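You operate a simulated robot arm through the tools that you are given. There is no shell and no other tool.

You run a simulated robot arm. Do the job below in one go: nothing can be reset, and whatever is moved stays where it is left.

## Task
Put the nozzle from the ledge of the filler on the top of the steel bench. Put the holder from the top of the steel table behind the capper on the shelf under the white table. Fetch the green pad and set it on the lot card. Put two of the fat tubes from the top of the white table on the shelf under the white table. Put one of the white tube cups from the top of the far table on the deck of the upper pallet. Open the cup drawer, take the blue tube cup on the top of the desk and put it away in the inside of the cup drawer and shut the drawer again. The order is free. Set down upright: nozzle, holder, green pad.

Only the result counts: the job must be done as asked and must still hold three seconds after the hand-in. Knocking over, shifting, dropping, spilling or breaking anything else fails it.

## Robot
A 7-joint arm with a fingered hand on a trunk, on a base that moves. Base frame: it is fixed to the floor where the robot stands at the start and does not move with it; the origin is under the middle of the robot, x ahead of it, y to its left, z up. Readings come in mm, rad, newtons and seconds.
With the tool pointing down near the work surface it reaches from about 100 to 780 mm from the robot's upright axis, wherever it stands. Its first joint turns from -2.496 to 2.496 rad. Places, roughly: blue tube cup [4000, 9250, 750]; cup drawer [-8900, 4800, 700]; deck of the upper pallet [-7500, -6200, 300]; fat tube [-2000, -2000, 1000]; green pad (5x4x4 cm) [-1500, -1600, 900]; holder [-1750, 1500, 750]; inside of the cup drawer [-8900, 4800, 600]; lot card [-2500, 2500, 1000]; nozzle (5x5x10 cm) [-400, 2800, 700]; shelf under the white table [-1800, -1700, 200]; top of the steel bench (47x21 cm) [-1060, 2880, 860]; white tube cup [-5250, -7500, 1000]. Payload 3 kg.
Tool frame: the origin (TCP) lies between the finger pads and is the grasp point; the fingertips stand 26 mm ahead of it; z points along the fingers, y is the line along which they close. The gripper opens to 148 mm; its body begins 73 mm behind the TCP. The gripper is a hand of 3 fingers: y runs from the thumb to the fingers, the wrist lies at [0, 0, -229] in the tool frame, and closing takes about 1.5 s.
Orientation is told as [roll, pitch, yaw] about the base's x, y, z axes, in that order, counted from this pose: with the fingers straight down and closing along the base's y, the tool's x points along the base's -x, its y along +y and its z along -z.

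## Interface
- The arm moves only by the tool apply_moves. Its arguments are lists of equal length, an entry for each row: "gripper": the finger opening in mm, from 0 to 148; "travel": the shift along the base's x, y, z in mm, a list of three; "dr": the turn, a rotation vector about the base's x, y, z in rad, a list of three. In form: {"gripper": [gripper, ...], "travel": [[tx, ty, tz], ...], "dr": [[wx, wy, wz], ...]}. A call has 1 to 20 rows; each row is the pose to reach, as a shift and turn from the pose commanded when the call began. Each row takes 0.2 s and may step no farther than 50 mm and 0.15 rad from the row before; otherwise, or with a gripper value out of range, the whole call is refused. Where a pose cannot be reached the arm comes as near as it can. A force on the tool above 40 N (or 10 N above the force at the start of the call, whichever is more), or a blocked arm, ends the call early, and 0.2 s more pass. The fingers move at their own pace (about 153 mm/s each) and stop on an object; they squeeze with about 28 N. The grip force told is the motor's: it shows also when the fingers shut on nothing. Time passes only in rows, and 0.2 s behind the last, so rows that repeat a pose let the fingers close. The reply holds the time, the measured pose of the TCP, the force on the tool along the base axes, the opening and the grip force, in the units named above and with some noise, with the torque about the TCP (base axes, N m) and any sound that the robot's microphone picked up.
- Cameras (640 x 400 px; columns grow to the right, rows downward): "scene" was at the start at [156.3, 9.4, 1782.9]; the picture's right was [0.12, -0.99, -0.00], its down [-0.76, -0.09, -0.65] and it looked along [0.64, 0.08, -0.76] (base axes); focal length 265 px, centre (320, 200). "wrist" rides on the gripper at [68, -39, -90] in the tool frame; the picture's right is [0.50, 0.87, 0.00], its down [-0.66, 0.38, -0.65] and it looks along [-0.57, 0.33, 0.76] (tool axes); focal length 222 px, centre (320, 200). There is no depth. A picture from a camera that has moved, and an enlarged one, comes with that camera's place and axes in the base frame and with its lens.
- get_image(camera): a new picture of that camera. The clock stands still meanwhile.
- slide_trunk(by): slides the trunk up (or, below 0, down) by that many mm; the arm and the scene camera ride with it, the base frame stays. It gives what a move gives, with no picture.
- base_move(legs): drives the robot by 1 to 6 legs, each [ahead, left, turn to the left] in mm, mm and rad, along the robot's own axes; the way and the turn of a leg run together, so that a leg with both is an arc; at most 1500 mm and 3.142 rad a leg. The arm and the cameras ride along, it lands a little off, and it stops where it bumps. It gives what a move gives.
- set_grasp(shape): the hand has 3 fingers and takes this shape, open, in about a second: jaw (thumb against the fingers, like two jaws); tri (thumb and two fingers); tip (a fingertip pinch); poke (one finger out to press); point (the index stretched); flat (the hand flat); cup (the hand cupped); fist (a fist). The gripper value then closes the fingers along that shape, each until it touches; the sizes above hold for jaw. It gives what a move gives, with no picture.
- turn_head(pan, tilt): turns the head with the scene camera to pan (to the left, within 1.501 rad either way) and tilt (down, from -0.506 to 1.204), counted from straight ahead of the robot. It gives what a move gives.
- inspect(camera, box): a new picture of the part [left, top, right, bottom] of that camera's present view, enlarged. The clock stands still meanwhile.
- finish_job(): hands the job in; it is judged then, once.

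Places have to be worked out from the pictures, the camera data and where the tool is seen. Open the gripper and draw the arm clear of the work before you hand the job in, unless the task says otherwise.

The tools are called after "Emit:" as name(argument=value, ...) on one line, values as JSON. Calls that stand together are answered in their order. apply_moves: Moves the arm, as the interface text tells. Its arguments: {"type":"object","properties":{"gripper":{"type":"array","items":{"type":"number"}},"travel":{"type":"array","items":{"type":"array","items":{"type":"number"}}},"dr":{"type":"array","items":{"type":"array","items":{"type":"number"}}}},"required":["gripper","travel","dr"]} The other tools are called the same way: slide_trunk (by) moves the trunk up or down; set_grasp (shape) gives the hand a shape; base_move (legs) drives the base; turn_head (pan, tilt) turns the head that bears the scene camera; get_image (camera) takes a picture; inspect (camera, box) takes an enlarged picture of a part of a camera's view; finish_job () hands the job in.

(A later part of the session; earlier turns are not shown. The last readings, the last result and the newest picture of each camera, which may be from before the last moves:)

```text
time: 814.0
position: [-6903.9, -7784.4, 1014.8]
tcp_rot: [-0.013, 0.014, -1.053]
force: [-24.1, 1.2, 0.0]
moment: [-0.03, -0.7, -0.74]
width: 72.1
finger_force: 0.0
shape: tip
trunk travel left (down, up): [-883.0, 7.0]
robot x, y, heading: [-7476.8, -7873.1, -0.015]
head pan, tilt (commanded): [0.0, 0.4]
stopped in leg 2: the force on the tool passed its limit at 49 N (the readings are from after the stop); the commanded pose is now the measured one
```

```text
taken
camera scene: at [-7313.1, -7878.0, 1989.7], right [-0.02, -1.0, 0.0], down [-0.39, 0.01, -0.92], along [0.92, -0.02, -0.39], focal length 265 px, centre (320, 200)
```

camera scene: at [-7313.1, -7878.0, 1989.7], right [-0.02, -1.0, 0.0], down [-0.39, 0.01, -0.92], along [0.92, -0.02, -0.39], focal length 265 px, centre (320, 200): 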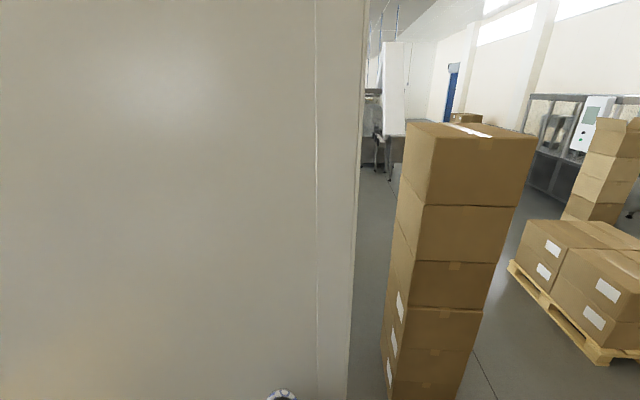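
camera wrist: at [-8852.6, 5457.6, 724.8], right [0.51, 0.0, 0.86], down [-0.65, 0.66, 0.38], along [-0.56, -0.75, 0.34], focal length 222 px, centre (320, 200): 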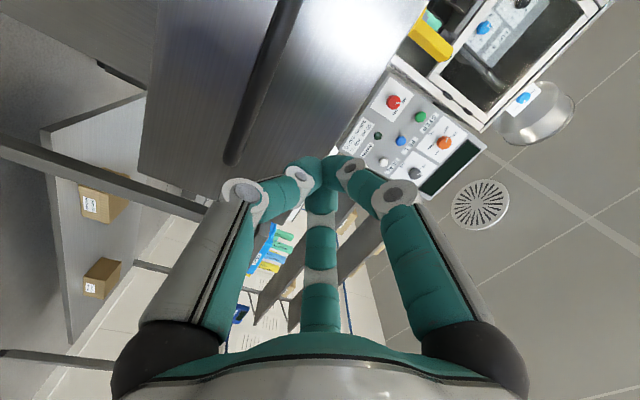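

My hand touched the pillar (nothing moved). I back off, go straight south first and only then east.

Emit:
base_move(legs=[[-250, 0, 0.015], [0, -1450, 0]])

Emit:
get_image(camera="scene")

Emit:
get_image(camera="wrist")

```text
time: 822.6
position: [-7160.0, -9231.0, 1013.9]
tcp_rot: [-0.01, 0.013, -1.055]
force: [-1.0, 0.4, 0.5]
moment: [0.0, -0.03, 0.01]
width: 79.9
finger_force: 0.0
shape: tip
trunk travel left (down, up): [-883.0, 7.0]
robot x, y, heading: [-7742.5, -9318.0, -0.013]
head pan, tilt (commanded): [0.0, 0.4]
```

```text
taken
camera scene: at [-7569.3, -9323.6, 1989.3], right [-0.02, -1.0, 0.0], down [-0.39, 0.01, -0.92], along [0.92, -0.01, -0.39], focal length 265 px, centre (320, 200)
```

scene: 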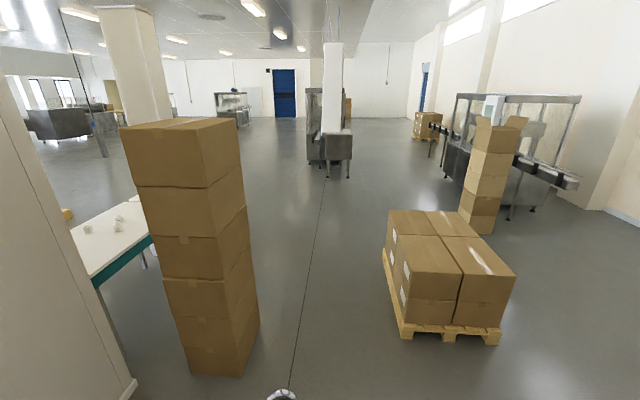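

```text
taken
camera wrist: at [-7226.7, -9192.3, 1105.6], right [0.51, 0.86, 0.0], down [0.66, -0.39, 0.64], along [0.55, -0.33, -0.77], focal length 222 px, centre (320, 200)
```

wrist: 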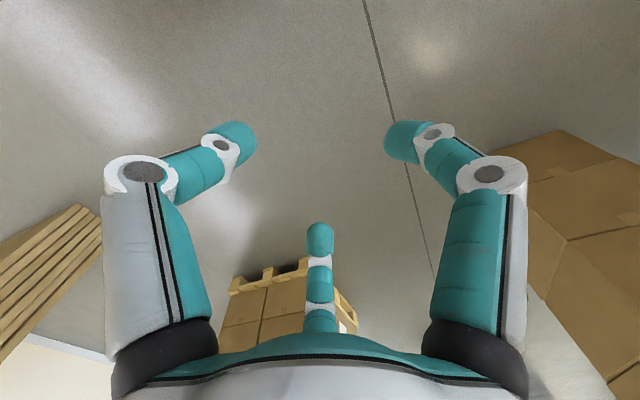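

The corridor between the carton column and the flat-carton pallet is wide. I drive east along y ≈ −9400, then turn to face +y and approach the table.

Emit:
base_move(legs=[[1400, -80, 0.013], [950, 0, 0], [0, 0, 1.571], [600, 0, 0]])

Emit:
turn_head(pan=0.0, tilt=0.6)

Emit:
get_image(camera="scene")

Emit:
inspect(camera="scene", box=[200, 130, 440, 280])

```text
time: 841.0
position: [-5550.2, -8218.3, 1013.5]
tcp_rot: [-0.011, 0.012, 0.588]
force: [0.2, 0.3, -0.7]
moment: [0.01, 0.0, 0.03]
width: 80.0
finger_force: 0.0
shape: tip
trunk travel left (down, up): [-883.0, 7.0]
robot x, y, heading: [-5419.6, -8791.2, 1.623]
head pan, tilt (commanded): [0.0, 0.4]
```

```text
time: 841.7
position: [-5550.7, -8218.3, 1013.8]
tcp_rot: [-0.008, 0.011, 0.588]
force: [-0.3, -0.2, 0.7]
moment: [0.01, 0.01, -0.06]
width: 79.9
finger_force: 0.1
shape: tip
trunk travel left (down, up): [-883.0, 7.0]
robot x, y, heading: [-5422.5, -8792.1, 1.629]
head pan, tilt (commanded): [0.0, 0.6]
```

```text
taken
camera scene: at [-5429.6, -8622.1, 1971.1], right [1.0, 0.05, 0.0], down [0.03, -0.56, -0.83], along [-0.05, 0.82, -0.56], focal length 265 px, centre (320, 200)
```

scene: 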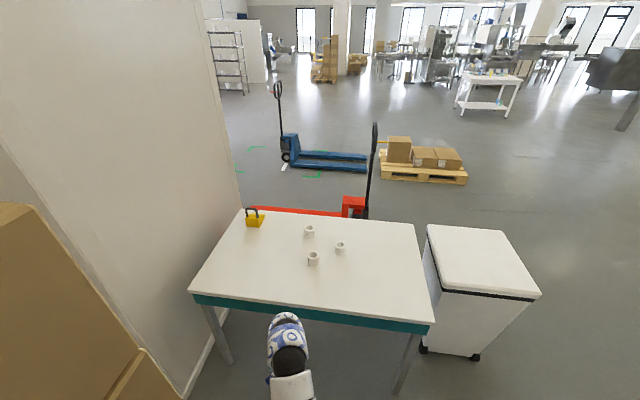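

```text
2.67 times, centred on (320, 205) of scene
camera zoom: at [-5429.6, -8622.1, 1971.1], right [1.0, 0.05, 0.0], down [0.03, -0.56, -0.83], along [-0.05, 0.82, -0.56], focal length 706 px, centre (320, 187)
```

zoom: 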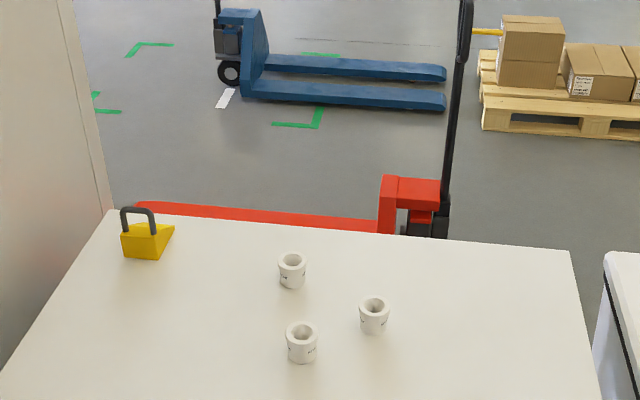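

Three white tube cups stand there; the nearest is at about (−5534, −7607). I drive forward 530 mm and hover over it.

Emit:
base_move(legs=[[530, 0, -0.04]])

Emit:
get_image(camera="wrist")

Emit:
inspect(camera="wrist", box=[200, 60, 440, 260])

```text
time: 844.8
position: [-5552.1, -7693.6, 1014.0]
tcp_rot: [-0.011, 0.01, 0.557]
force: [0.3, 0.2, -1.0]
moment: [0.02, 0.02, -0.01]
width: 79.6
finger_force: 0.1
shape: tip
trunk travel left (down, up): [-883.0, 7.0]
robot x, y, heading: [-5438.2, -8271.3, 1.598]
head pan, tilt (commanded): [0.0, 0.6]
```

```text
taken
camera wrist: at [-5589.2, -7761.6, 1105.3], right [-0.88, 0.47, 0.0], down [0.36, 0.68, 0.64], along [0.3, 0.57, -0.77], focal length 222 px, centre (320, 200)
```

wrist: 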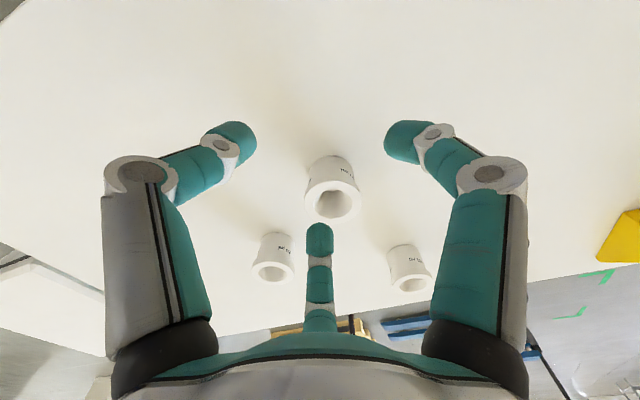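

```text
2.00 times, centred on (320, 160) of wrist
camera zoom: at [-5589.2, -7761.6, 1105.3], right [-0.88, 0.47, 0.0], down [0.36, 0.68, 0.64], along [0.3, 0.57, -0.77], focal length 444 px, centre (320, 280)
```

zoom: 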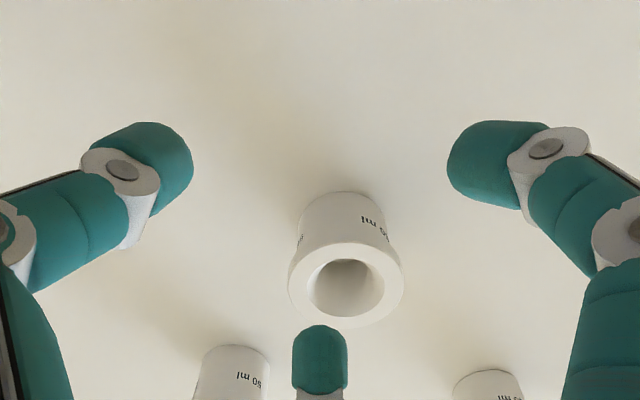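

Emit:
apply_moves(gripper=[120, 148, 148], travel=[[10, 35, 20], [20, 65, 30], [24, 75, 30]], dr=[[0, 0, 0], [0, 0, 0], [0, 0, 0]])

Emit:
inspect(camera="wrist", box=[200, 40, 440, 240])

```text
time: 845.5
position: [-5529.4, -7618.9, 1044.9]
tcp_rot: [-0.009, 0.009, 0.554]
force: [-0.5, -0.1, -0.2]
moment: [0.03, 0.01, -0.01]
width: 148.1
finger_force: 0.2
shape: tip
trunk travel left (down, up): [-883.0, 7.0]
robot x, y, heading: [-5439.6, -8270.4, 1.597]
head pan, tilt (commanded): [0.0, 0.6]
```

```text
2.00 times, centred on (320, 140) of wrist
camera zoom: at [-5566.1, -7685.9, 1136.4], right [-0.88, 0.47, 0.0], down [0.36, 0.68, 0.64], along [0.3, 0.57, -0.77], focal length 444 px, centre (320, 320)
```

zoom: 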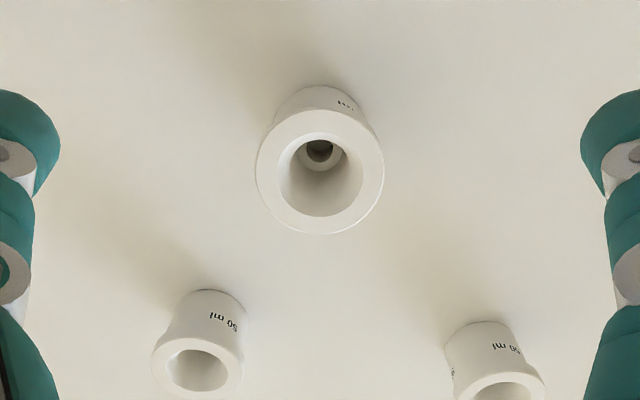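

The rim is at about (−5524, −7606, 907), 67 mm wide. I descend around it to TCP z ≈ 892 and close.

Emit:
apply_moves(gripper=[148, 148, 148, 148, 110, 80, 50, 40, 40, 40], travel=[[5.4, 12.9, -40], [5.4, 12.9, -85], [5.4, 12.9, -130], [5.4, 12.9, -153], [5.4, 12.9, -153], [5.4, 12.9, -153], [5.4, 12.9, -153], [5.4, 12.9, -153], [5.4, 12.9, -153], [5.4, 12.9, -153]], dr=[[0, 0, 0], [0, 0, 0], [0, 0, 0], [0, 0, 0], [0, 0, 0], [0, 0, 0], [0, 0, 0], [0, 0, 0], [0, 0, 0], [0, 0, 0]])

Emit:
get_image(camera="wrist")

```text
time: 847.8
position: [-5524.0, -7606.6, 893.0]
tcp_rot: [-0.009, 0.012, 0.556]
force: [0.0, -0.3, -0.6]
moment: [0.03, -0.03, 0.02]
width: 50.9
finger_force: 27.9
shape: tip
trunk travel left (down, up): [-883.0, 7.0]
robot x, y, heading: [-5437.7, -8273.5, 1.601]
head pan, tilt (commanded): [0.0, 0.6]
```

```text
taken
camera wrist: at [-5560.1, -7672.8, 983.9], right [-0.88, 0.47, 0.0], down [0.36, 0.68, 0.64], along [0.3, 0.57, -0.77], focal length 222 px, centre (320, 200)
```

wrist: 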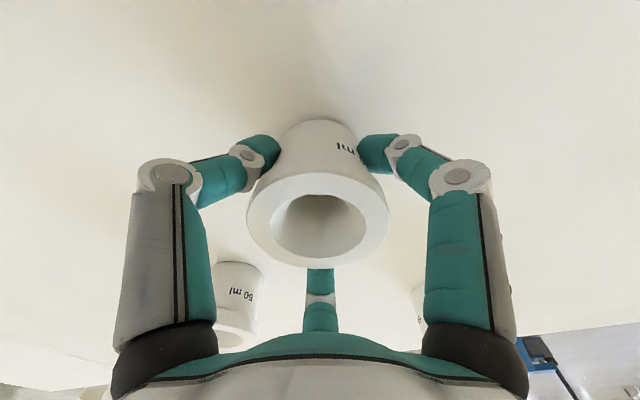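

The cup is held. I lift it, back well away to the south, turn to face −x and drive back past the carton column.

Emit:
apply_moves(gripper=[40, 40, 40, 40, 40], travel=[[0, 0, 20], [0, 0, 60], [0, 0, 100], [0, -30, 140], [0, -60, 170]], dr=[[0, 0, 0], [0, 0, 0], [0, 0, 0], [0, 0, 0], [0, 0, 0]])

Emit:
base_move(legs=[[-1170, 0, -0.03], [0, 0, 1.571]])

Emit:
turn_head(pan=0.0, tilt=0.4)

Emit:
get_image(camera="scene")

```text
time: 849.0
position: [-5523.8, -7669.2, 1061.7]
tcp_rot: [-0.011, 0.012, 0.556]
force: [-0.7, 0.1, -1.4]
moment: [0.02, -0.01, -0.01]
width: 50.3
finger_force: 28.4
shape: tip
trunk travel left (down, up): [-883.0, 7.0]
robot x, y, heading: [-5443.1, -8270.9, 1.592]
head pan, tilt (commanded): [0.0, 0.6]
```

```text
time: 858.8
position: [-6038.2, -9530.2, 1061.6]
tcp_rot: [-0.01, 0.011, 2.086]
force: [0.6, 0.2, -0.5]
moment: [0.0, 0.0, -0.03]
width: 50.3
finger_force: 28.2
shape: tip
trunk travel left (down, up): [-883.0, 7.0]
robot x, y, heading: [-5430.8, -9471.7, 3.126]
head pan, tilt (commanded): [0.0, 0.6]
```

```text
time: 859.6
position: [-6037.4, -9529.8, 1061.1]
tcp_rot: [-0.008, 0.012, 2.086]
force: [0.2, 0.0, -1.5]
moment: [-0.01, 0.01, 0.02]
width: 50.3
finger_force: 27.8
shape: tip
trunk travel left (down, up): [-883.0, 7.0]
robot x, y, heading: [-5427.5, -9470.4, 3.125]
head pan, tilt (commanded): [0.0, 0.4]
```

```text
taken
camera scene: at [-5603.7, -9469.0, 1989.2], right [0.02, 1.0, 0.0], down [0.39, -0.01, -0.92], along [-0.92, 0.02, -0.39], focal length 265 px, centre (320, 200)
```

scene: 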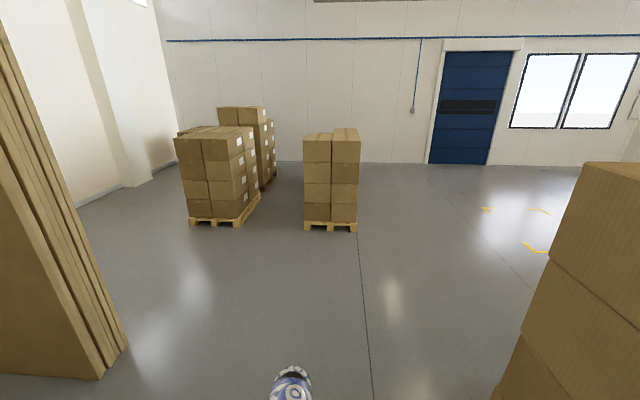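

Emit:
base_move(legs=[[1400, 0, 0.016], [850, 0, 0], [0, 0, -1.571], [1400, 0, 0], [650, 0, 0]])

Emit:
turn_head(pan=0.0, tilt=0.7)

Emit:
get_image(camera="scene")

Emit:
get_image(camera="wrist")

```text
time: 884.4
position: [-7791.6, -6807.5, 1062.0]
tcp_rot: [-0.009, 0.013, 0.552]
force: [-0.3, 0.4, -1.0]
moment: [-0.02, 0.02, 0.04]
width: 50.1
finger_force: 28.0
shape: tip
trunk travel left (down, up): [-883.0, 7.0]
robot x, y, heading: [-7711.7, -7411.8, 1.59]
head pan, tilt (commanded): [0.0, 0.4]
```

```text
time: 885.2
position: [-7791.7, -6808.3, 1062.4]
tcp_rot: [-0.009, 0.011, 0.553]
force: [-0.7, 0.6, -1.3]
moment: [0.0, -0.01, 0.0]
width: 49.8
finger_force: 27.5
shape: tip
trunk travel left (down, up): [-883.0, 7.0]
robot x, y, heading: [-7714.4, -7411.8, 1.592]
head pan, tilt (commanded): [0.0, 0.7]
```

```text
taken
camera scene: at [-7714.9, -7247.4, 1962.4], right [1.0, 0.02, 0.0], down [0.01, -0.64, -0.77], along [-0.01, 0.77, -0.64], focal length 265 px, centre (320, 200)
```

scene: 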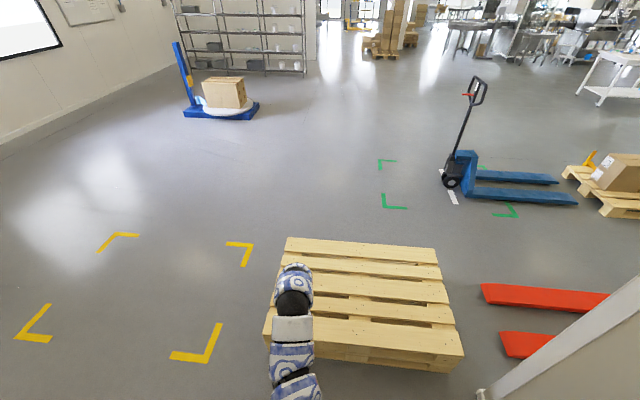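

```text
taken
camera wrist: at [-7827.7, -6875.7, 1152.1], right [-0.88, 0.47, 0.0], down [0.36, 0.68, 0.64], along [0.31, 0.56, -0.77], focal length 222 px, centre (320, 200)
```

wrist: 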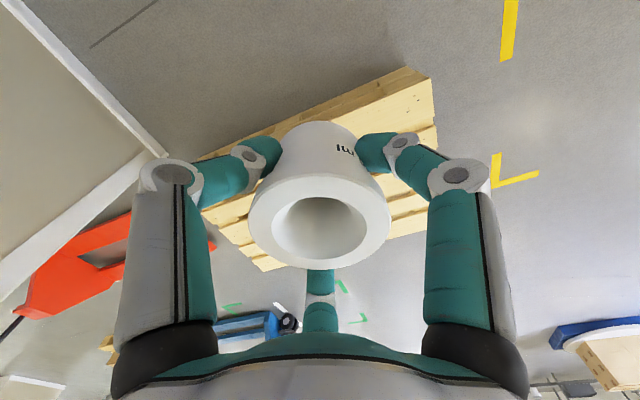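

The pallet's top boards run along x; the nearest board's centre at x ≈ −7785 is y ≈ −6490. I drive forward 310 mm to be above it and lower the trunk.

Emit:
base_move(legs=[[310, 0, -0.01]])

Emit:
slide_trunk(by=-400)

Emit:
get_image(camera="wrist")

Emit:
get_image(camera="scene")

```text
time: 887.3
position: [-7786.9, -6495.5, 1060.7]
tcp_rot: [-0.011, 0.013, 0.54]
force: [-0.4, -0.2, -1.7]
moment: [-0.02, -0.02, -0.04]
width: 49.8
finger_force: 28.2
shape: tip
trunk travel left (down, up): [-883.0, 7.0]
robot x, y, heading: [-7713.2, -7105.1, 1.574]
head pan, tilt (commanded): [0.0, 0.7]
```

```text
time: 891.1
position: [-7786.3, -6495.5, 661.9]
tcp_rot: [-0.009, 0.013, 0.539]
force: [0.4, 0.3, -1.5]
moment: [0.01, 0.02, 0.03]
width: 49.8
finger_force: 27.7
shape: tip
trunk travel left (down, up): [-483.0, 407.0]
robot x, y, heading: [-7715.2, -7099.3, 1.577]
head pan, tilt (commanded): [0.0, 0.7]
```

```text
taken
camera wrist: at [-7824.2, -6563.1, 752.3], right [-0.87, 0.49, 0.0], down [0.37, 0.67, 0.64], along [0.31, 0.56, -0.77], focal length 222 px, centre (320, 200)
```

wrist: 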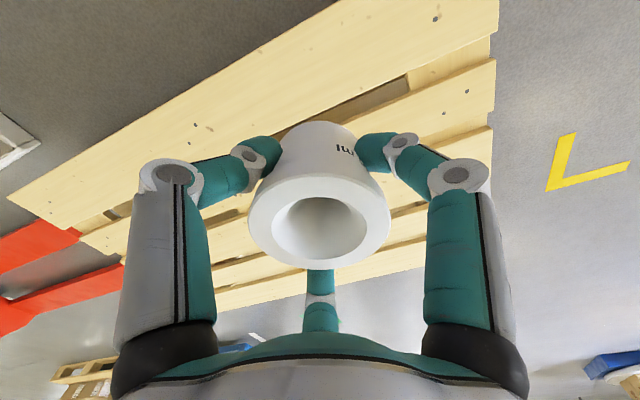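

```text
taken
camera scene: at [-7716.6, -6936.5, 1562.4], right [1.0, 0.01, 0.0], down [0.0, -0.64, -0.76], along [0.0, 0.76, -0.64], focal length 265 px, centre (320, 200)
```

scene: 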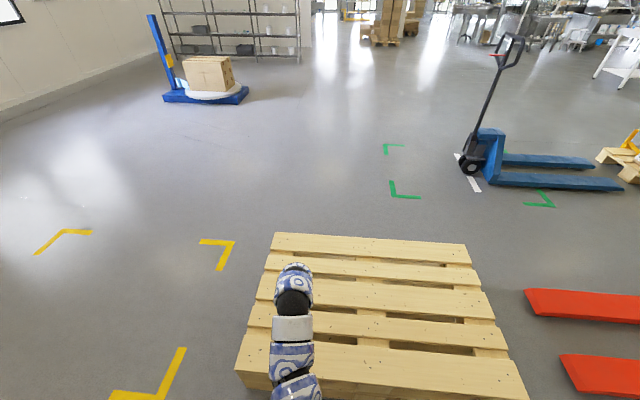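

Board 1 spans y −6573…−6439 under the hand. I shift 8 mm to its centre line while lowering further.

Emit:
slide_trunk(by=-270)

Emit:
apply_moves(gripper=[40, 40, 40], travel=[[0, -8, 0], [0, -8, -10], [0, -8, -20]], dr=[[0, 0, 0], [0, 0, 0], [0, 0, 0]])

Emit:
get_image(camera="wrist")

```text
time: 893.9
position: [-7785.7, -6495.8, 391.7]
tcp_rot: [-0.009, 0.01, 0.538]
force: [0.6, -0.6, -2.1]
moment: [0.02, 0.0, 0.01]
width: 49.7
finger_force: 28.6
shape: tip
trunk travel left (down, up): [-213.0, 677.0]
robot x, y, heading: [-7712.7, -7101.2, 1.576]
head pan, tilt (commanded): [0.0, 0.7]
```

```text
time: 894.7
position: [-7785.3, -6503.5, 371.2]
tcp_rot: [-0.009, 0.012, 0.539]
force: [-0.8, -0.8, -1.3]
moment: [0.0, 0.0, 0.03]
width: 50.0
finger_force: 27.5
shape: tip
trunk travel left (down, up): [-213.0, 677.0]
robot x, y, heading: [-7714.6, -7103.6, 1.574]
head pan, tilt (commanded): [0.0, 0.7]
```

```text
taken
camera wrist: at [-7823.7, -6571.1, 462.1], right [-0.87, 0.49, 0.0], down [0.37, 0.67, 0.64], along [0.31, 0.56, -0.77], focal length 222 px, centre (320, 200)
```

wrist: 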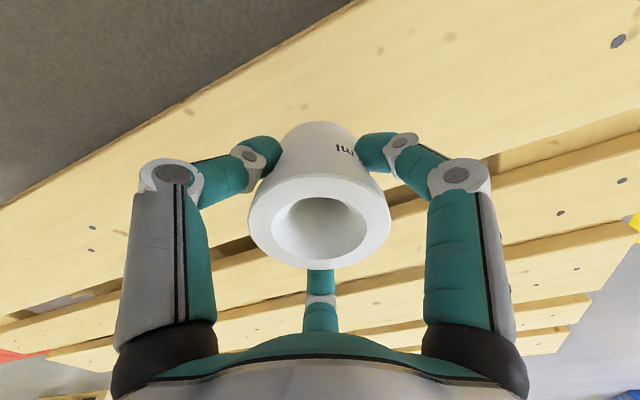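

Emit:
apply_moves(gripper=[40, 40, 40, 40, 40], travel=[[0, 0, -8], [0, 0, -14], [0, 0, -18], [0, 0, -22], [0, 0, -25]], dr=[[0, 0, 0], [0, 0, 0], [0, 0, 0], [0, 0, 0], [0, 0, 0]])

```text
time: 895.9
position: [-7785.1, -6501.5, 346.3]
tcp_rot: [-0.009, 0.013, 0.54]
force: [0.1, 0.5, -0.8]
moment: [-0.02, 0.02, -0.01]
width: 49.7
finger_force: 28.1
shape: tip
trunk travel left (down, up): [-213.0, 677.0]
robot x, y, heading: [-7712.5, -7104.4, 1.575]
head pan, tilt (commanded): [0.0, 0.7]
```

No contact at 346; I go on in 2.5 mm steps.

Emit:
apply_moves(gripper=[40, 40, 40, 40, 40, 40], travel=[[0, 0, -2.5], [0, 0, -5], [0, 0, -7.5], [0, 0, -10], [0, 0, -12.5], [0, 0, -15]], dr=[[0, 0, 0], [0, 0, 0], [0, 0, 0], [0, 0, 0], [0, 0, 0], [0, 0, 0]])

Emit:
get_image(camera="wrist")

```text
time: 897.3
position: [-7786.2, -6503.8, 332.2]
tcp_rot: [-0.01, 0.014, 0.536]
force: [-0.3, 0.3, -1.5]
moment: [0.0, -0.03, 0.0]
width: 49.8
finger_force: 27.9
shape: tip
trunk travel left (down, up): [-213.0, 677.0]
robot x, y, heading: [-7714.9, -7098.2, 1.574]
head pan, tilt (commanded): [0.0, 0.7]
```

```text
taken
camera wrist: at [-7824.0, -6570.5, 422.4], right [-0.87, 0.49, 0.0], down [0.37, 0.67, 0.64], along [0.31, 0.56, -0.77], focal length 222 px, centre (320, 200)
```

wrist: 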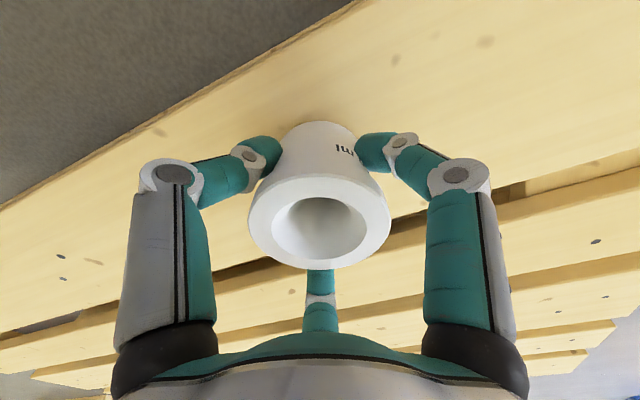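

Emit:
apply_moves(gripper=[40, 40, 40, 40, 40, 40], travel=[[0, 0, -3], [0, 0, -6], [0, 0, -9], [0, 0, -12], [0, 0, -15], [0, 0, -18]], dr=[[0, 0, 0], [0, 0, 0], [0, 0, 0], [0, 0, 0], [0, 0, 0], [0, 0, 0]])

Emit:
get_image(camera="wrist")

```text
time: 898.0
position: [-7788.4, -6501.5, 328.4]
tcp_rot: [0.002, 0.012, 0.537]
force: [0.1, -6.0, 28.1]
moment: [0.46, -0.61, -0.16]
width: 51.7
finger_force: 28.2
shape: tip
trunk travel left (down, up): [-213.0, 677.0]
robot x, y, heading: [-7714.4, -7102.2, 1.578]
head pan, tilt (commanded): [0.0, 0.7]
stopped in row 3: the force on the tool passed its limit at 45 N (the readings are from after the stop); the commanded pose is now the measured one
```

```text
taken
camera wrist: at [-7825.6, -6568.3, 419.7], right [-0.87, 0.49, 0.01], down [0.38, 0.66, 0.65], along [0.31, 0.57, -0.76], focal length 222 px, centre (320, 200)
```

wrist: 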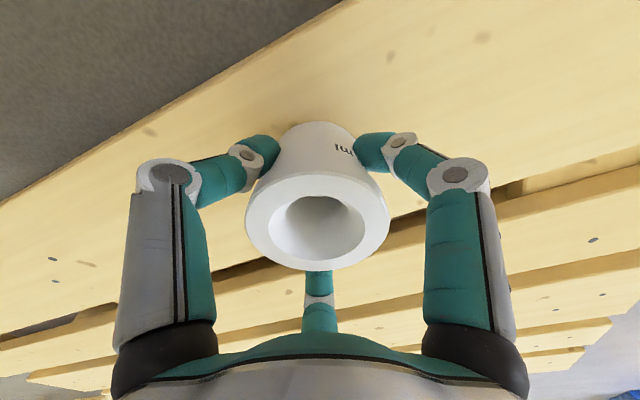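

Contact with the deck. I ease up, open fully, and raise clear of the cup.

Emit:
apply_moves(gripper=[40, 55, 80, 110, 148, 148, 148], travel=[[0, 0, 3], [0, 0, 3], [0, 0, 3], [0, 0, 3], [0, 0, 3], [0, 0, 3], [0, 0, 3]], dr=[[0, 0, 0], [0, 0, 0], [0, 0, 0], [0, 0, 0], [0, 0, 0], [0, 0, 0], [0, 0, 0]])

Emit:
get_image(camera="wrist")

Emit:
slide_trunk(by=150)

Emit:
get_image(camera="wrist")

```text
time: 899.6
position: [-7786.9, -6501.6, 329.9]
tcp_rot: [-0.004, 0.013, 0.537]
force: [-0.5, 0.0, -0.5]
moment: [0.0, 0.0, 0.03]
width: 147.8
finger_force: 0.0
shape: tip
trunk travel left (down, up): [-213.0, 677.0]
robot x, y, heading: [-7711.6, -7100.9, 1.581]
head pan, tilt (commanded): [0.0, 0.7]
```

```text
taken
camera wrist: at [-7824.9, -6568.9, 420.2], right [-0.87, 0.49, 0.0], down [0.37, 0.67, 0.64], along [0.31, 0.56, -0.76], focal length 222 px, centre (320, 200)
```

wrist: 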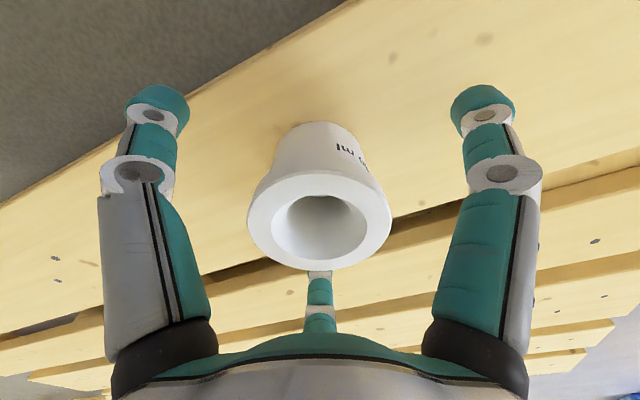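

```text
time: 901.3
position: [-7787.0, -6500.4, 479.2]
tcp_rot: [-0.004, 0.012, 0.537]
force: [0.4, -1.2, 0.4]
moment: [-0.03, 0.05, -0.01]
width: 148.2
finger_force: 0.0
shape: tip
trunk travel left (down, up): [-363.0, 527.0]
robot x, y, heading: [-7714.6, -7100.0, 1.577]
head pan, tilt (commanded): [0.0, 0.7]
```

```text
taken
camera wrist: at [-7824.9, -6568.8, 570.2], right [-0.87, 0.49, 0.0], down [0.37, 0.67, 0.64], along [0.31, 0.56, -0.76], focal length 222 px, centre (320, 200)
```

wrist: 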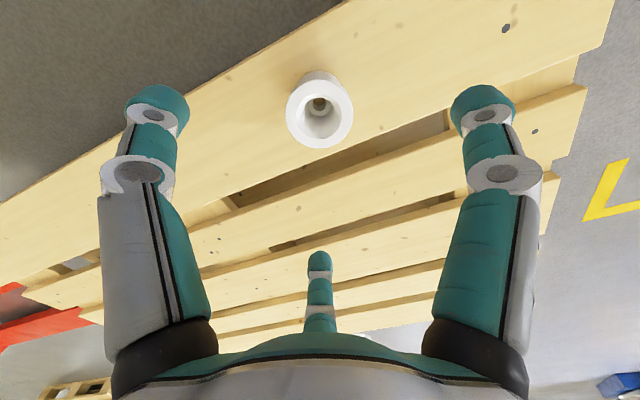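

The white cup stands upright on the pallet deck. I raise the trunk, leave around the pallet's west side and head for the steel table with the holder.

Emit:
slide_trunk(by=400)

Emit:
slide_trunk(by=110)

Emit:
base_move(legs=[[-250, 0, 0], [0, 840, 0], [1450, 0, 0], [1450, 0, 0], [900, 0, 0]])

Emit:
turn_head(pan=-1.2, tilt=0.35)

Emit:
get_image(camera="scene")

```text
time: 905.2
position: [-7787.4, -6501.4, 880.0]
tcp_rot: [-0.003, 0.013, 0.536]
force: [0.0, -0.2, -0.2]
moment: [0.02, -0.04, 0.02]
width: 148.1
finger_force: 0.1
shape: tip
trunk travel left (down, up): [-763.0, 127.0]
robot x, y, heading: [-7714.4, -7101.0, 1.578]
head pan, tilt (commanded): [0.0, 0.7]
```

```text
time: 906.6
position: [-7788.0, -6501.7, 990.0]
tcp_rot: [-0.004, 0.011, 0.539]
force: [0.0, -0.2, 0.2]
moment: [0.03, 0.0, 0.01]
width: 148.0
finger_force: 0.0
shape: tip
trunk travel left (down, up): [-873.0, 17.0]
robot x, y, heading: [-7714.5, -7103.6, 1.578]
head pan, tilt (commanded): [0.0, 0.7]
```

```text
time: 930.4
position: [-8619.9, -2968.9, 988.6]
tcp_rot: [-0.005, 0.013, 0.517]
force: [-0.4, -0.2, 0.3]
moment: [0.0, 0.01, 0.01]
width: 148.0
finger_force: 0.2
shape: tip
trunk travel left (down, up): [-873.0, 17.0]
robot x, y, heading: [-8554.3, -3571.2, 1.554]
head pan, tilt (commanded): [0.0, 0.7]
```

```text
time: 931.8
position: [-8619.9, -2968.3, 989.3]
tcp_rot: [-0.005, 0.013, 0.514]
force: [0.2, -0.8, -0.6]
moment: [0.01, 0.0, 0.04]
width: 147.7
finger_force: 0.0
shape: tip
trunk travel left (down, up): [-873.0, 17.0]
robot x, y, heading: [-8562.1, -3577.1, 1.557]
head pan, tilt (commanded): [-1.201, 0.351]
```

```text
taken
camera scene: at [-8472.6, -3457.8, 1983.8], right [0.35, -0.94, 0.0], down [-0.32, -0.12, -0.94], along [0.88, 0.33, -0.34], focal length 265 px, centre (320, 200)
```

scene: 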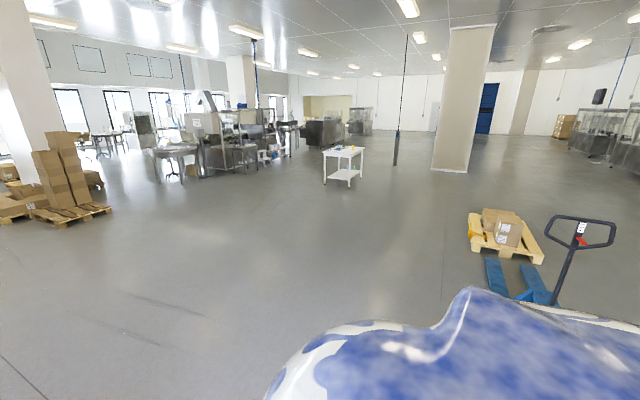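

Open floor lies ahead. I turn to face +x and drive diagonally toward the steel table.

Emit:
base_move(legs=[[0, 0, -1.555], [1280, 770, 0], [1280, 770, 0], [1280, 770, 0], [1280, 770, 0]])

Emit:
turn_head(pan=0.7, tilt=0.4)

Emit:
get_image(camera="scene")

Emit:
inspect(camera="scene", box=[260, 140, 420, 240])

```text
time: 963.8
position: [-2841.1, -520.1, 989.5]
tcp_rot: [-0.004, 0.011, -1.084]
force: [-0.2, -0.7, -0.6]
moment: [0.0, 0.01, 0.0]
width: 147.9
finger_force: 0.0
shape: tip
trunk travel left (down, up): [-873.0, 17.0]
robot x, y, heading: [-3440.0, -563.0, -0.045]
head pan, tilt (commanded): [-1.201, 0.351]
```

```text
time: 965.7
position: [-2842.2, -520.9, 989.1]
tcp_rot: [-0.004, 0.013, -1.085]
force: [0.1, 0.0, -0.7]
moment: [-0.02, 0.01, -0.01]
width: 147.9
finger_force: 0.1
shape: tip
trunk travel left (down, up): [-873.0, 17.0]
robot x, y, heading: [-3445.5, -565.9, -0.043]
head pan, tilt (commanded): [0.7, 0.4]
```

```text
taken
camera scene: at [-3292.6, -510.1, 1979.3], right [0.61, -0.79, 0.0], down [-0.31, -0.24, -0.92], along [0.73, 0.56, -0.39], focal length 265 px, centre (320, 200)
```

scene: 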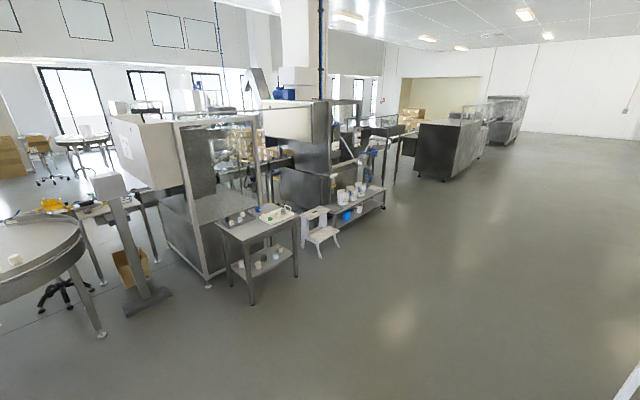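

```text
4.00 times, centred on (340, 190) of scene
camera zoom: at [-3292.6, -510.1, 1979.3], right [0.61, -0.79, 0.0], down [-0.31, -0.24, -0.92], along [0.73, 0.56, -0.39], focal length 1058 px, centre (240, 240)
```

zoom: 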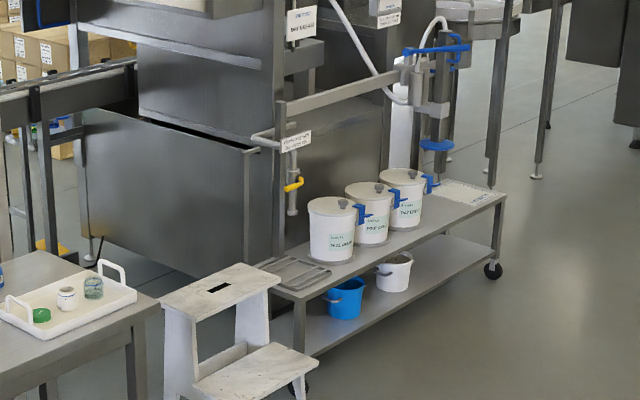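

Emit:
base_move(legs=[[1250, 760, 0.043], [330, 180, 0], [0, 0, 1.571]])

Emit:
turn_head(pan=0.0, tilt=0.7)

Emit:
get_image(camera="scene")

Emit:
inspect(camera="scene", box=[200, 120, 440, 270])

```text
time: 978.7
position: [-1922.7, 955.9, 988.7]
tcp_rot: [-0.003, 0.012, 0.537]
force: [0.0, -0.2, -0.2]
moment: [0.01, -0.02, 0.0]
width: 147.6
finger_force: 0.1
shape: tip
trunk travel left (down, up): [-873.0, 17.0]
robot x, y, heading: [-1849.7, 354.7, 1.577]
head pan, tilt (commanded): [0.7, 0.4]
```

```text
time: 979.8
position: [-1923.8, 956.2, 989.7]
tcp_rot: [-0.004, 0.012, 0.54]
force: [0.8, -0.9, 0.3]
moment: [0.06, 0.0, 0.0]
width: 147.5
finger_force: 0.0
shape: tip
trunk travel left (down, up): [-873.0, 17.0]
robot x, y, heading: [-1851.1, 356.6, 1.577]
head pan, tilt (commanded): [0.0, 0.7]
```

```text
taken
camera scene: at [-1851.1, 521.9, 1952.4], right [1.0, 0.01, 0.0], down [0.01, -0.64, -0.77], along [-0.01, 0.77, -0.64], focal length 265 px, centre (320, 200)
```

scene: 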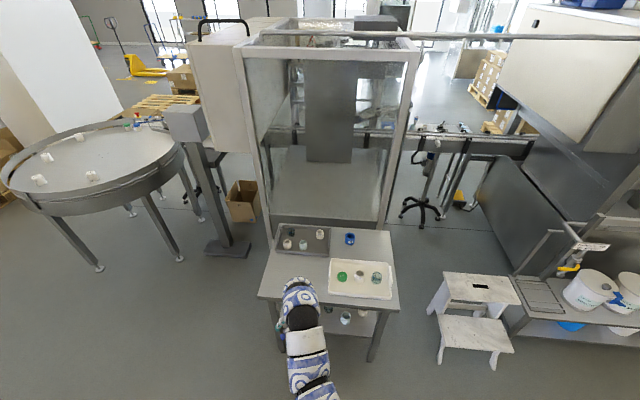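

```text
2.67 times, centred on (320, 195) of scene
camera zoom: at [-1851.1, 521.9, 1952.4], right [1.0, 0.01, 0.0], down [0.01, -0.64, -0.77], along [-0.01, 0.77, -0.64], focal length 706 px, centre (320, 213)
```

zoom: 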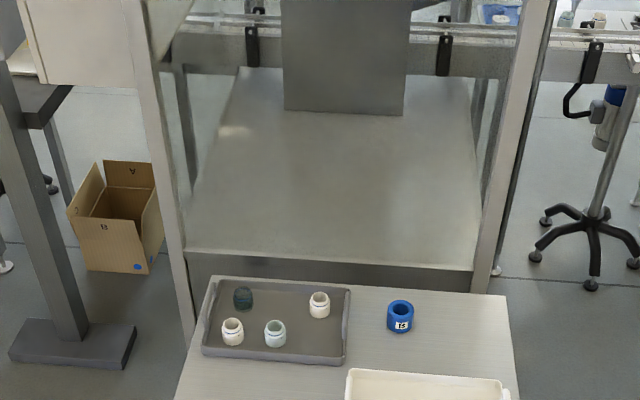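

The blue object labelled "16" standing directly on the table near (−1690, 1545) is the holder. I drive closer to view it with the wrist camera.

Emit:
base_move(legs=[[200, -190, 0], [235, 0, 0]])

Emit:
get_image(camera="wrist")

Emit:
inspect(camera="wrist", box=[180, 80, 420, 260])

Emit:
get_image(camera="scene")

```text
time: 983.1
position: [-1735.5, 1395.1, 988.6]
tcp_rot: [-0.005, 0.012, 0.534]
force: [0.5, 0.3, -0.2]
moment: [-0.05, 0.0, 0.03]
width: 147.9
finger_force: 0.0
shape: tip
trunk travel left (down, up): [-873.0, 17.0]
robot x, y, heading: [-1664.9, 794.4, 1.578]
head pan, tilt (commanded): [0.0, 0.7]
```

```text
taken
camera wrist: at [-1773.2, 1328.7, 1079.7], right [-0.87, 0.49, 0.0], down [0.38, 0.67, 0.64], along [0.31, 0.56, -0.77], focal length 222 px, centre (320, 200)
```

wrist: 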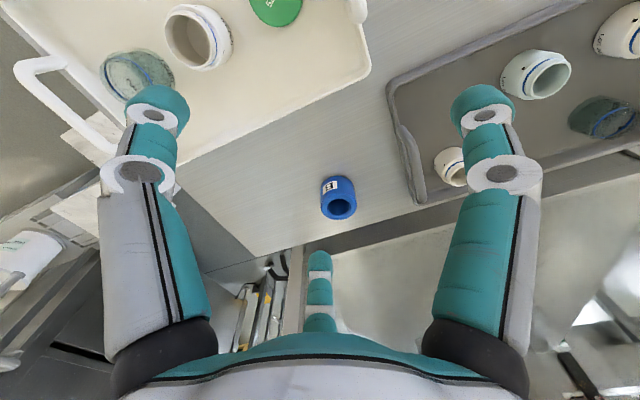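

```text
2.22 times, centred on (300, 170) of wrist
camera zoom: at [-1773.2, 1328.7, 1079.7], right [-0.87, 0.49, 0.0], down [0.38, 0.67, 0.64], along [0.31, 0.56, -0.77], focal length 494 px, centre (364, 267)
```

zoom: 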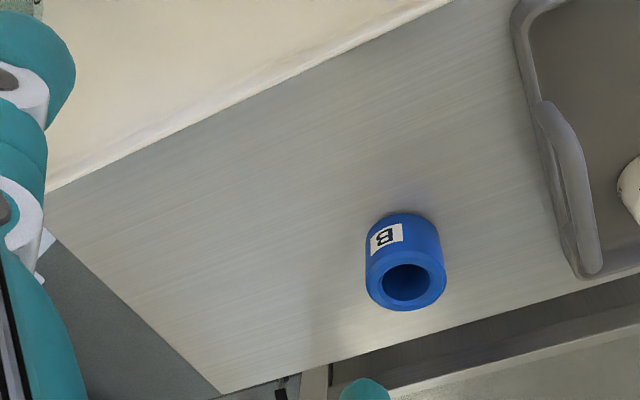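

```text
taken
camera scene: at [-1666.3, 961.2, 1952.2], right [1.0, 0.0, 0.0], down [0.0, -0.64, -0.76], along [0.0, 0.76, -0.64], focal length 265 px, centre (320, 200)
```

scene: 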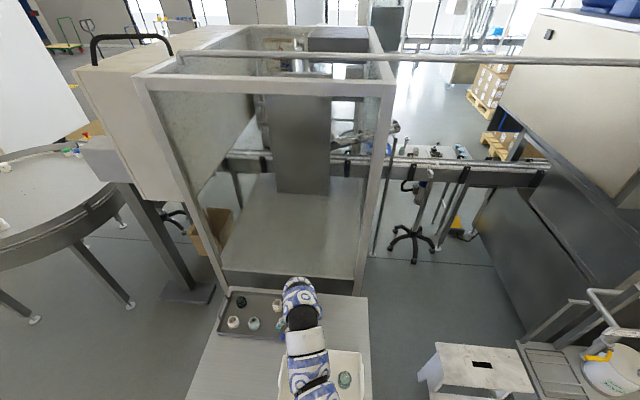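

The holder is a blue sleeve marked "B" at about (−1688, 1545), about 100 mm in front of the capper frame. I turn the hand so its fingers avoid the frame and the trays, and move above it.

Emit:
apply_moves(gripper=[148, 148, 148, 148, 148], travel=[[10, 30, 0], [20, 60, 0], [30, 90, 0], [40, 120, 0], [46, 145, 0]], dr=[[0, 0, -0.12], [0, 0, -0.24], [0, 0, -0.36], [0, 0, -0.48], [0, 0, -0.535]])

Emit:
get_image(camera="wrist")

Emit:
inspect(camera="wrist", box=[220, 40, 420, 200])

```text
time: 984.3
position: [-1689.2, 1539.7, 989.4]
tcp_rot: [-0.003, 0.012, -0.003]
force: [0.1, 0.1, -0.4]
moment: [0.0, -0.01, 0.01]
width: 147.9
finger_force: 0.0
shape: tip
trunk travel left (down, up): [-873.0, 17.0]
robot x, y, heading: [-1662.7, 793.0, 1.568]
head pan, tilt (commanded): [0.0, 0.7]
```

```text
taken
camera wrist: at [-1755.8, 1501.7, 1080.0], right [-0.5, 0.87, 0.0], down [0.66, 0.38, 0.64], along [0.56, 0.32, -0.76], focal length 222 px, centre (320, 200)
```

wrist: 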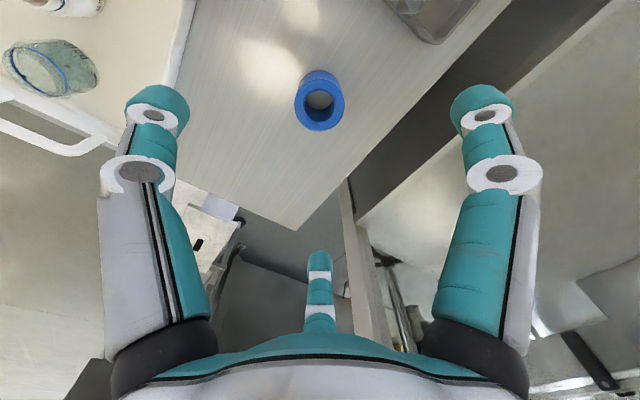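

```text
2.50 times, centred on (320, 120) of wrist
camera zoom: at [-1755.8, 1501.7, 1080.0], right [-0.5, 0.87, 0.0], down [0.66, 0.38, 0.64], along [0.56, 0.32, -0.76], focal length 555 px, centre (320, 400)
```

zoom: 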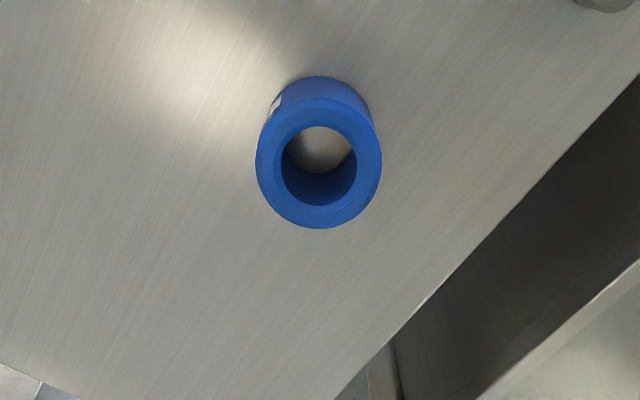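

The holder's rim (56 mm wide) is at about (−1688, 1540, 827), right under the tool axis. I descend carefully around it.

Emit:
apply_moves(gripper=[120, 110, 110, 110, 110], travel=[[1, 0, -40], [1, 0, -80], [1, 0, -120], [1, 0, -145], [1, 0, -155]], dr=[[0, 0, 0], [0, 0, 0], [0, 0, 0], [0, 0, 0], [0, 0, 0]])

Emit:
get_image(camera="wrist")

Emit:
inspect(camera="wrist", box=[200, 100, 440, 260])

```text
time: 985.5
position: [-1687.1, 1538.3, 833.2]
tcp_rot: [-0.004, 0.013, -0.001]
force: [0.3, 0.0, 0.7]
moment: [-0.01, 0.01, 0.0]
width: 110.3
finger_force: 0.1
shape: tip
trunk travel left (down, up): [-873.0, 17.0]
robot x, y, heading: [-1661.1, 797.1, 1.578]
head pan, tilt (commanded): [0.0, 0.7]
```

```text
taken
camera wrist: at [-1755.0, 1500.6, 924.5], right [-0.5, 0.87, 0.0], down [0.66, 0.38, 0.64], along [0.56, 0.32, -0.77], focal length 222 px, centre (320, 200)
```

wrist: 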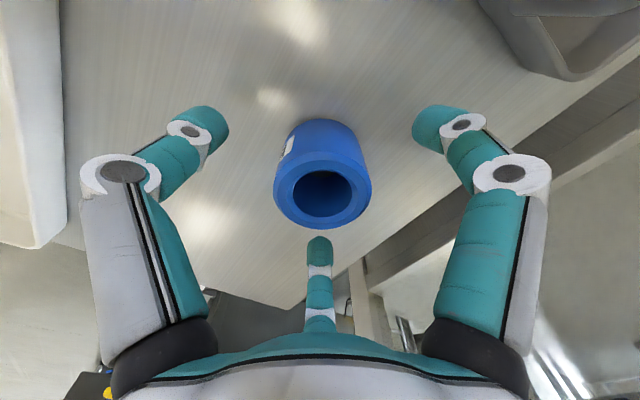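

```text
2.50 times, centred on (320, 180) of wrist
camera zoom: at [-1755.0, 1500.6, 924.5], right [-0.5, 0.87, 0.0], down [0.66, 0.38, 0.64], along [0.56, 0.32, -0.77], focal length 555 px, centre (320, 250)
```

zoom: 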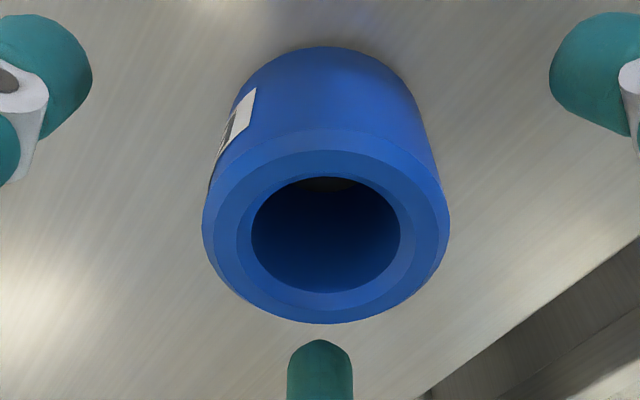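

The holder is about 40 mm tall; table top near z ≈ 786. I lower 10 mm more and close.

Emit:
apply_moves(gripper=[110, 110, 80, 60, 45, 40, 40, 40], travel=[[-1, 0, -5], [-1, 0, -10], [-1, 0, -10], [-1, 0, -10], [-1, 0, -10], [-1, 0, -10], [-1, 0, -10], [-1, 0, -10]], dr=[[0, 0, 0], [0, 0, 0], [0, 0, 0], [0, 0, 0], [0, 0, 0], [0, 0, 0], [0, 0, 0], [0, 0, 0]])

Emit:
get_image(camera="wrist")

```text
time: 987.3
position: [-1689.8, 1540.0, 824.0]
tcp_rot: [-0.003, 0.013, 0.0]
force: [-1.2, -0.1, 0.7]
moment: [-0.01, -0.01, 0.01]
width: 42.7
finger_force: 28.0
shape: tip
trunk travel left (down, up): [-873.0, 17.0]
robot x, y, heading: [-1665.0, 795.7, 1.57]
head pan, tilt (commanded): [0.0, 0.7]
```

```text
taken
camera wrist: at [-1756.7, 1501.2, 914.7], right [-0.5, 0.87, 0.0], down [0.66, 0.38, 0.64], along [0.56, 0.32, -0.76], focal length 222 px, centre (320, 200)
```

wrist: 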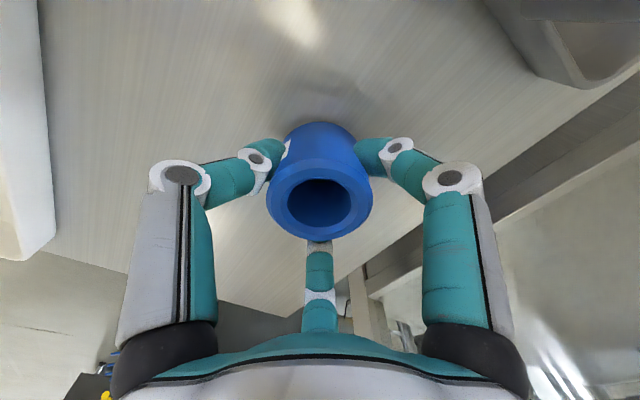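

Held at 42.7 mm. I lift it and check.

Emit:
apply_moves(gripper=[40, 40, 40, 40, 40, 40], travel=[[0, 0, 15], [0, 0, 40], [0, -10, 80], [0, -30, 120], [0, -60, 160], [0, -90, 190]], dr=[[0, 0, 0], [0, 0, 0], [0, 0, 0], [0, 0, 0], [0, 0, 0], [0, 0, 0]])

Emit:
get_image(camera="wrist")

```text
time: 988.7
position: [-1693.8, 1462.4, 1006.4]
tcp_rot: [-0.007, 0.012, -0.003]
force: [-0.1, -1.7, -2.0]
moment: [0.14, -0.1, -0.03]
width: 41.8
finger_force: 28.8
shape: tip
out of reach, approached as far as the arm can: row 6
trunk travel left (down, up): [-873.0, 17.0]
robot x, y, heading: [-1667.1, 796.9, 1.569]
head pan, tilt (commanded): [0.0, 0.7]
```

```text
taken
camera wrist: at [-1759.7, 1424.8, 1096.7], right [-0.5, 0.87, 0.0], down [0.66, 0.38, 0.64], along [0.56, 0.32, -0.77], focal length 222 px, centre (320, 200)
```

wrist: 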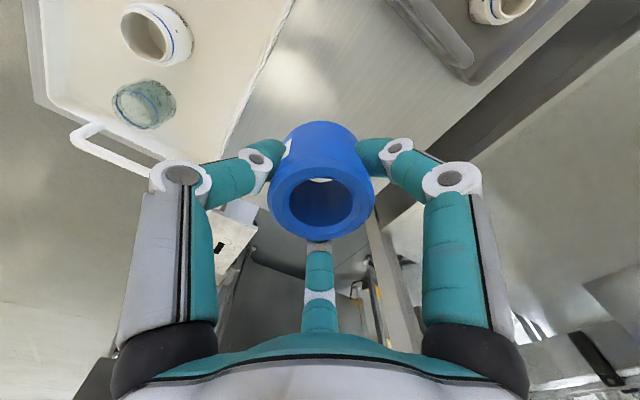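

The holder is secure. I back away from the steel table, turn around toward the white table, and then lower the trunk before approaching its shelf from this (north) side.

Emit:
base_move(legs=[[-550, 0, 0], [0, 0, 3.14]])

Emit:
turn_head(pan=0.0, tilt=0.5)

Emit:
get_image(camera="scene")

Emit:
get_image(camera="wrist")

```text
time: 999.2
position: [-1642.9, -428.5, 1004.2]
tcp_rot: [-0.007, 0.01, 3.135]
force: [0.0, 0.3, -1.9]
moment: [0.02, 0.0, -0.01]
width: 41.3
finger_force: 27.9
shape: tip
trunk travel left (down, up): [-873.0, 17.0]
robot x, y, heading: [-1669.2, 240.8, -1.573]
head pan, tilt (commanded): [0.0, 0.7]
```

```text
time: 1000.0
position: [-1644.7, -428.1, 1005.0]
tcp_rot: [-0.006, 0.012, 3.134]
force: [0.3, 0.7, -0.8]
moment: [-0.04, -0.01, 0.03]
width: 41.2
finger_force: 27.7
shape: tip
trunk travel left (down, up): [-873.0, 17.0]
robot x, y, heading: [-1666.1, 244.9, -1.571]
head pan, tilt (commanded): [0.0, 0.499]
```

```text
taken
camera scene: at [-1668.7, 71.1, 1970.0], right [-1.0, 0.0, 0.0], down [0.0, 0.48, -0.88], along [0.0, -0.88, -0.48], focal length 265 px, centre (320, 200)
```

scene: 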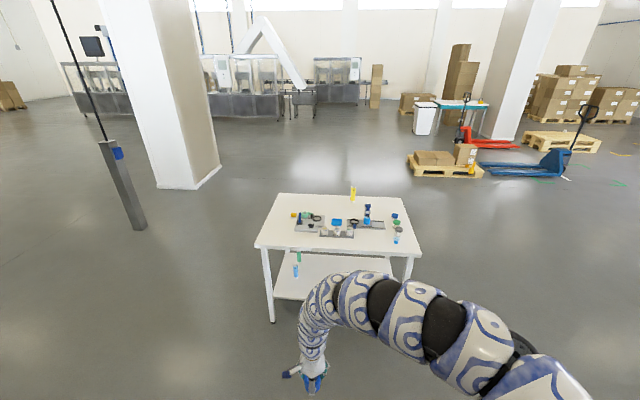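

```text
taken
camera wrist: at [-1577.2, -390.2, 1096.4], right [0.49, -0.87, 0.0], down [-0.67, -0.38, 0.64], along [-0.56, -0.32, -0.76], focal length 222 px, centre (320, 200)
```

wrist: 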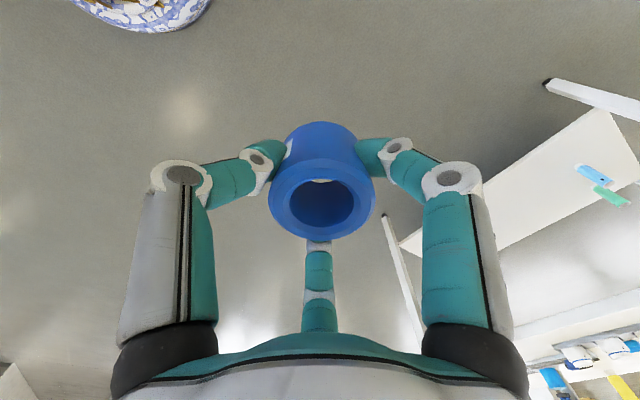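

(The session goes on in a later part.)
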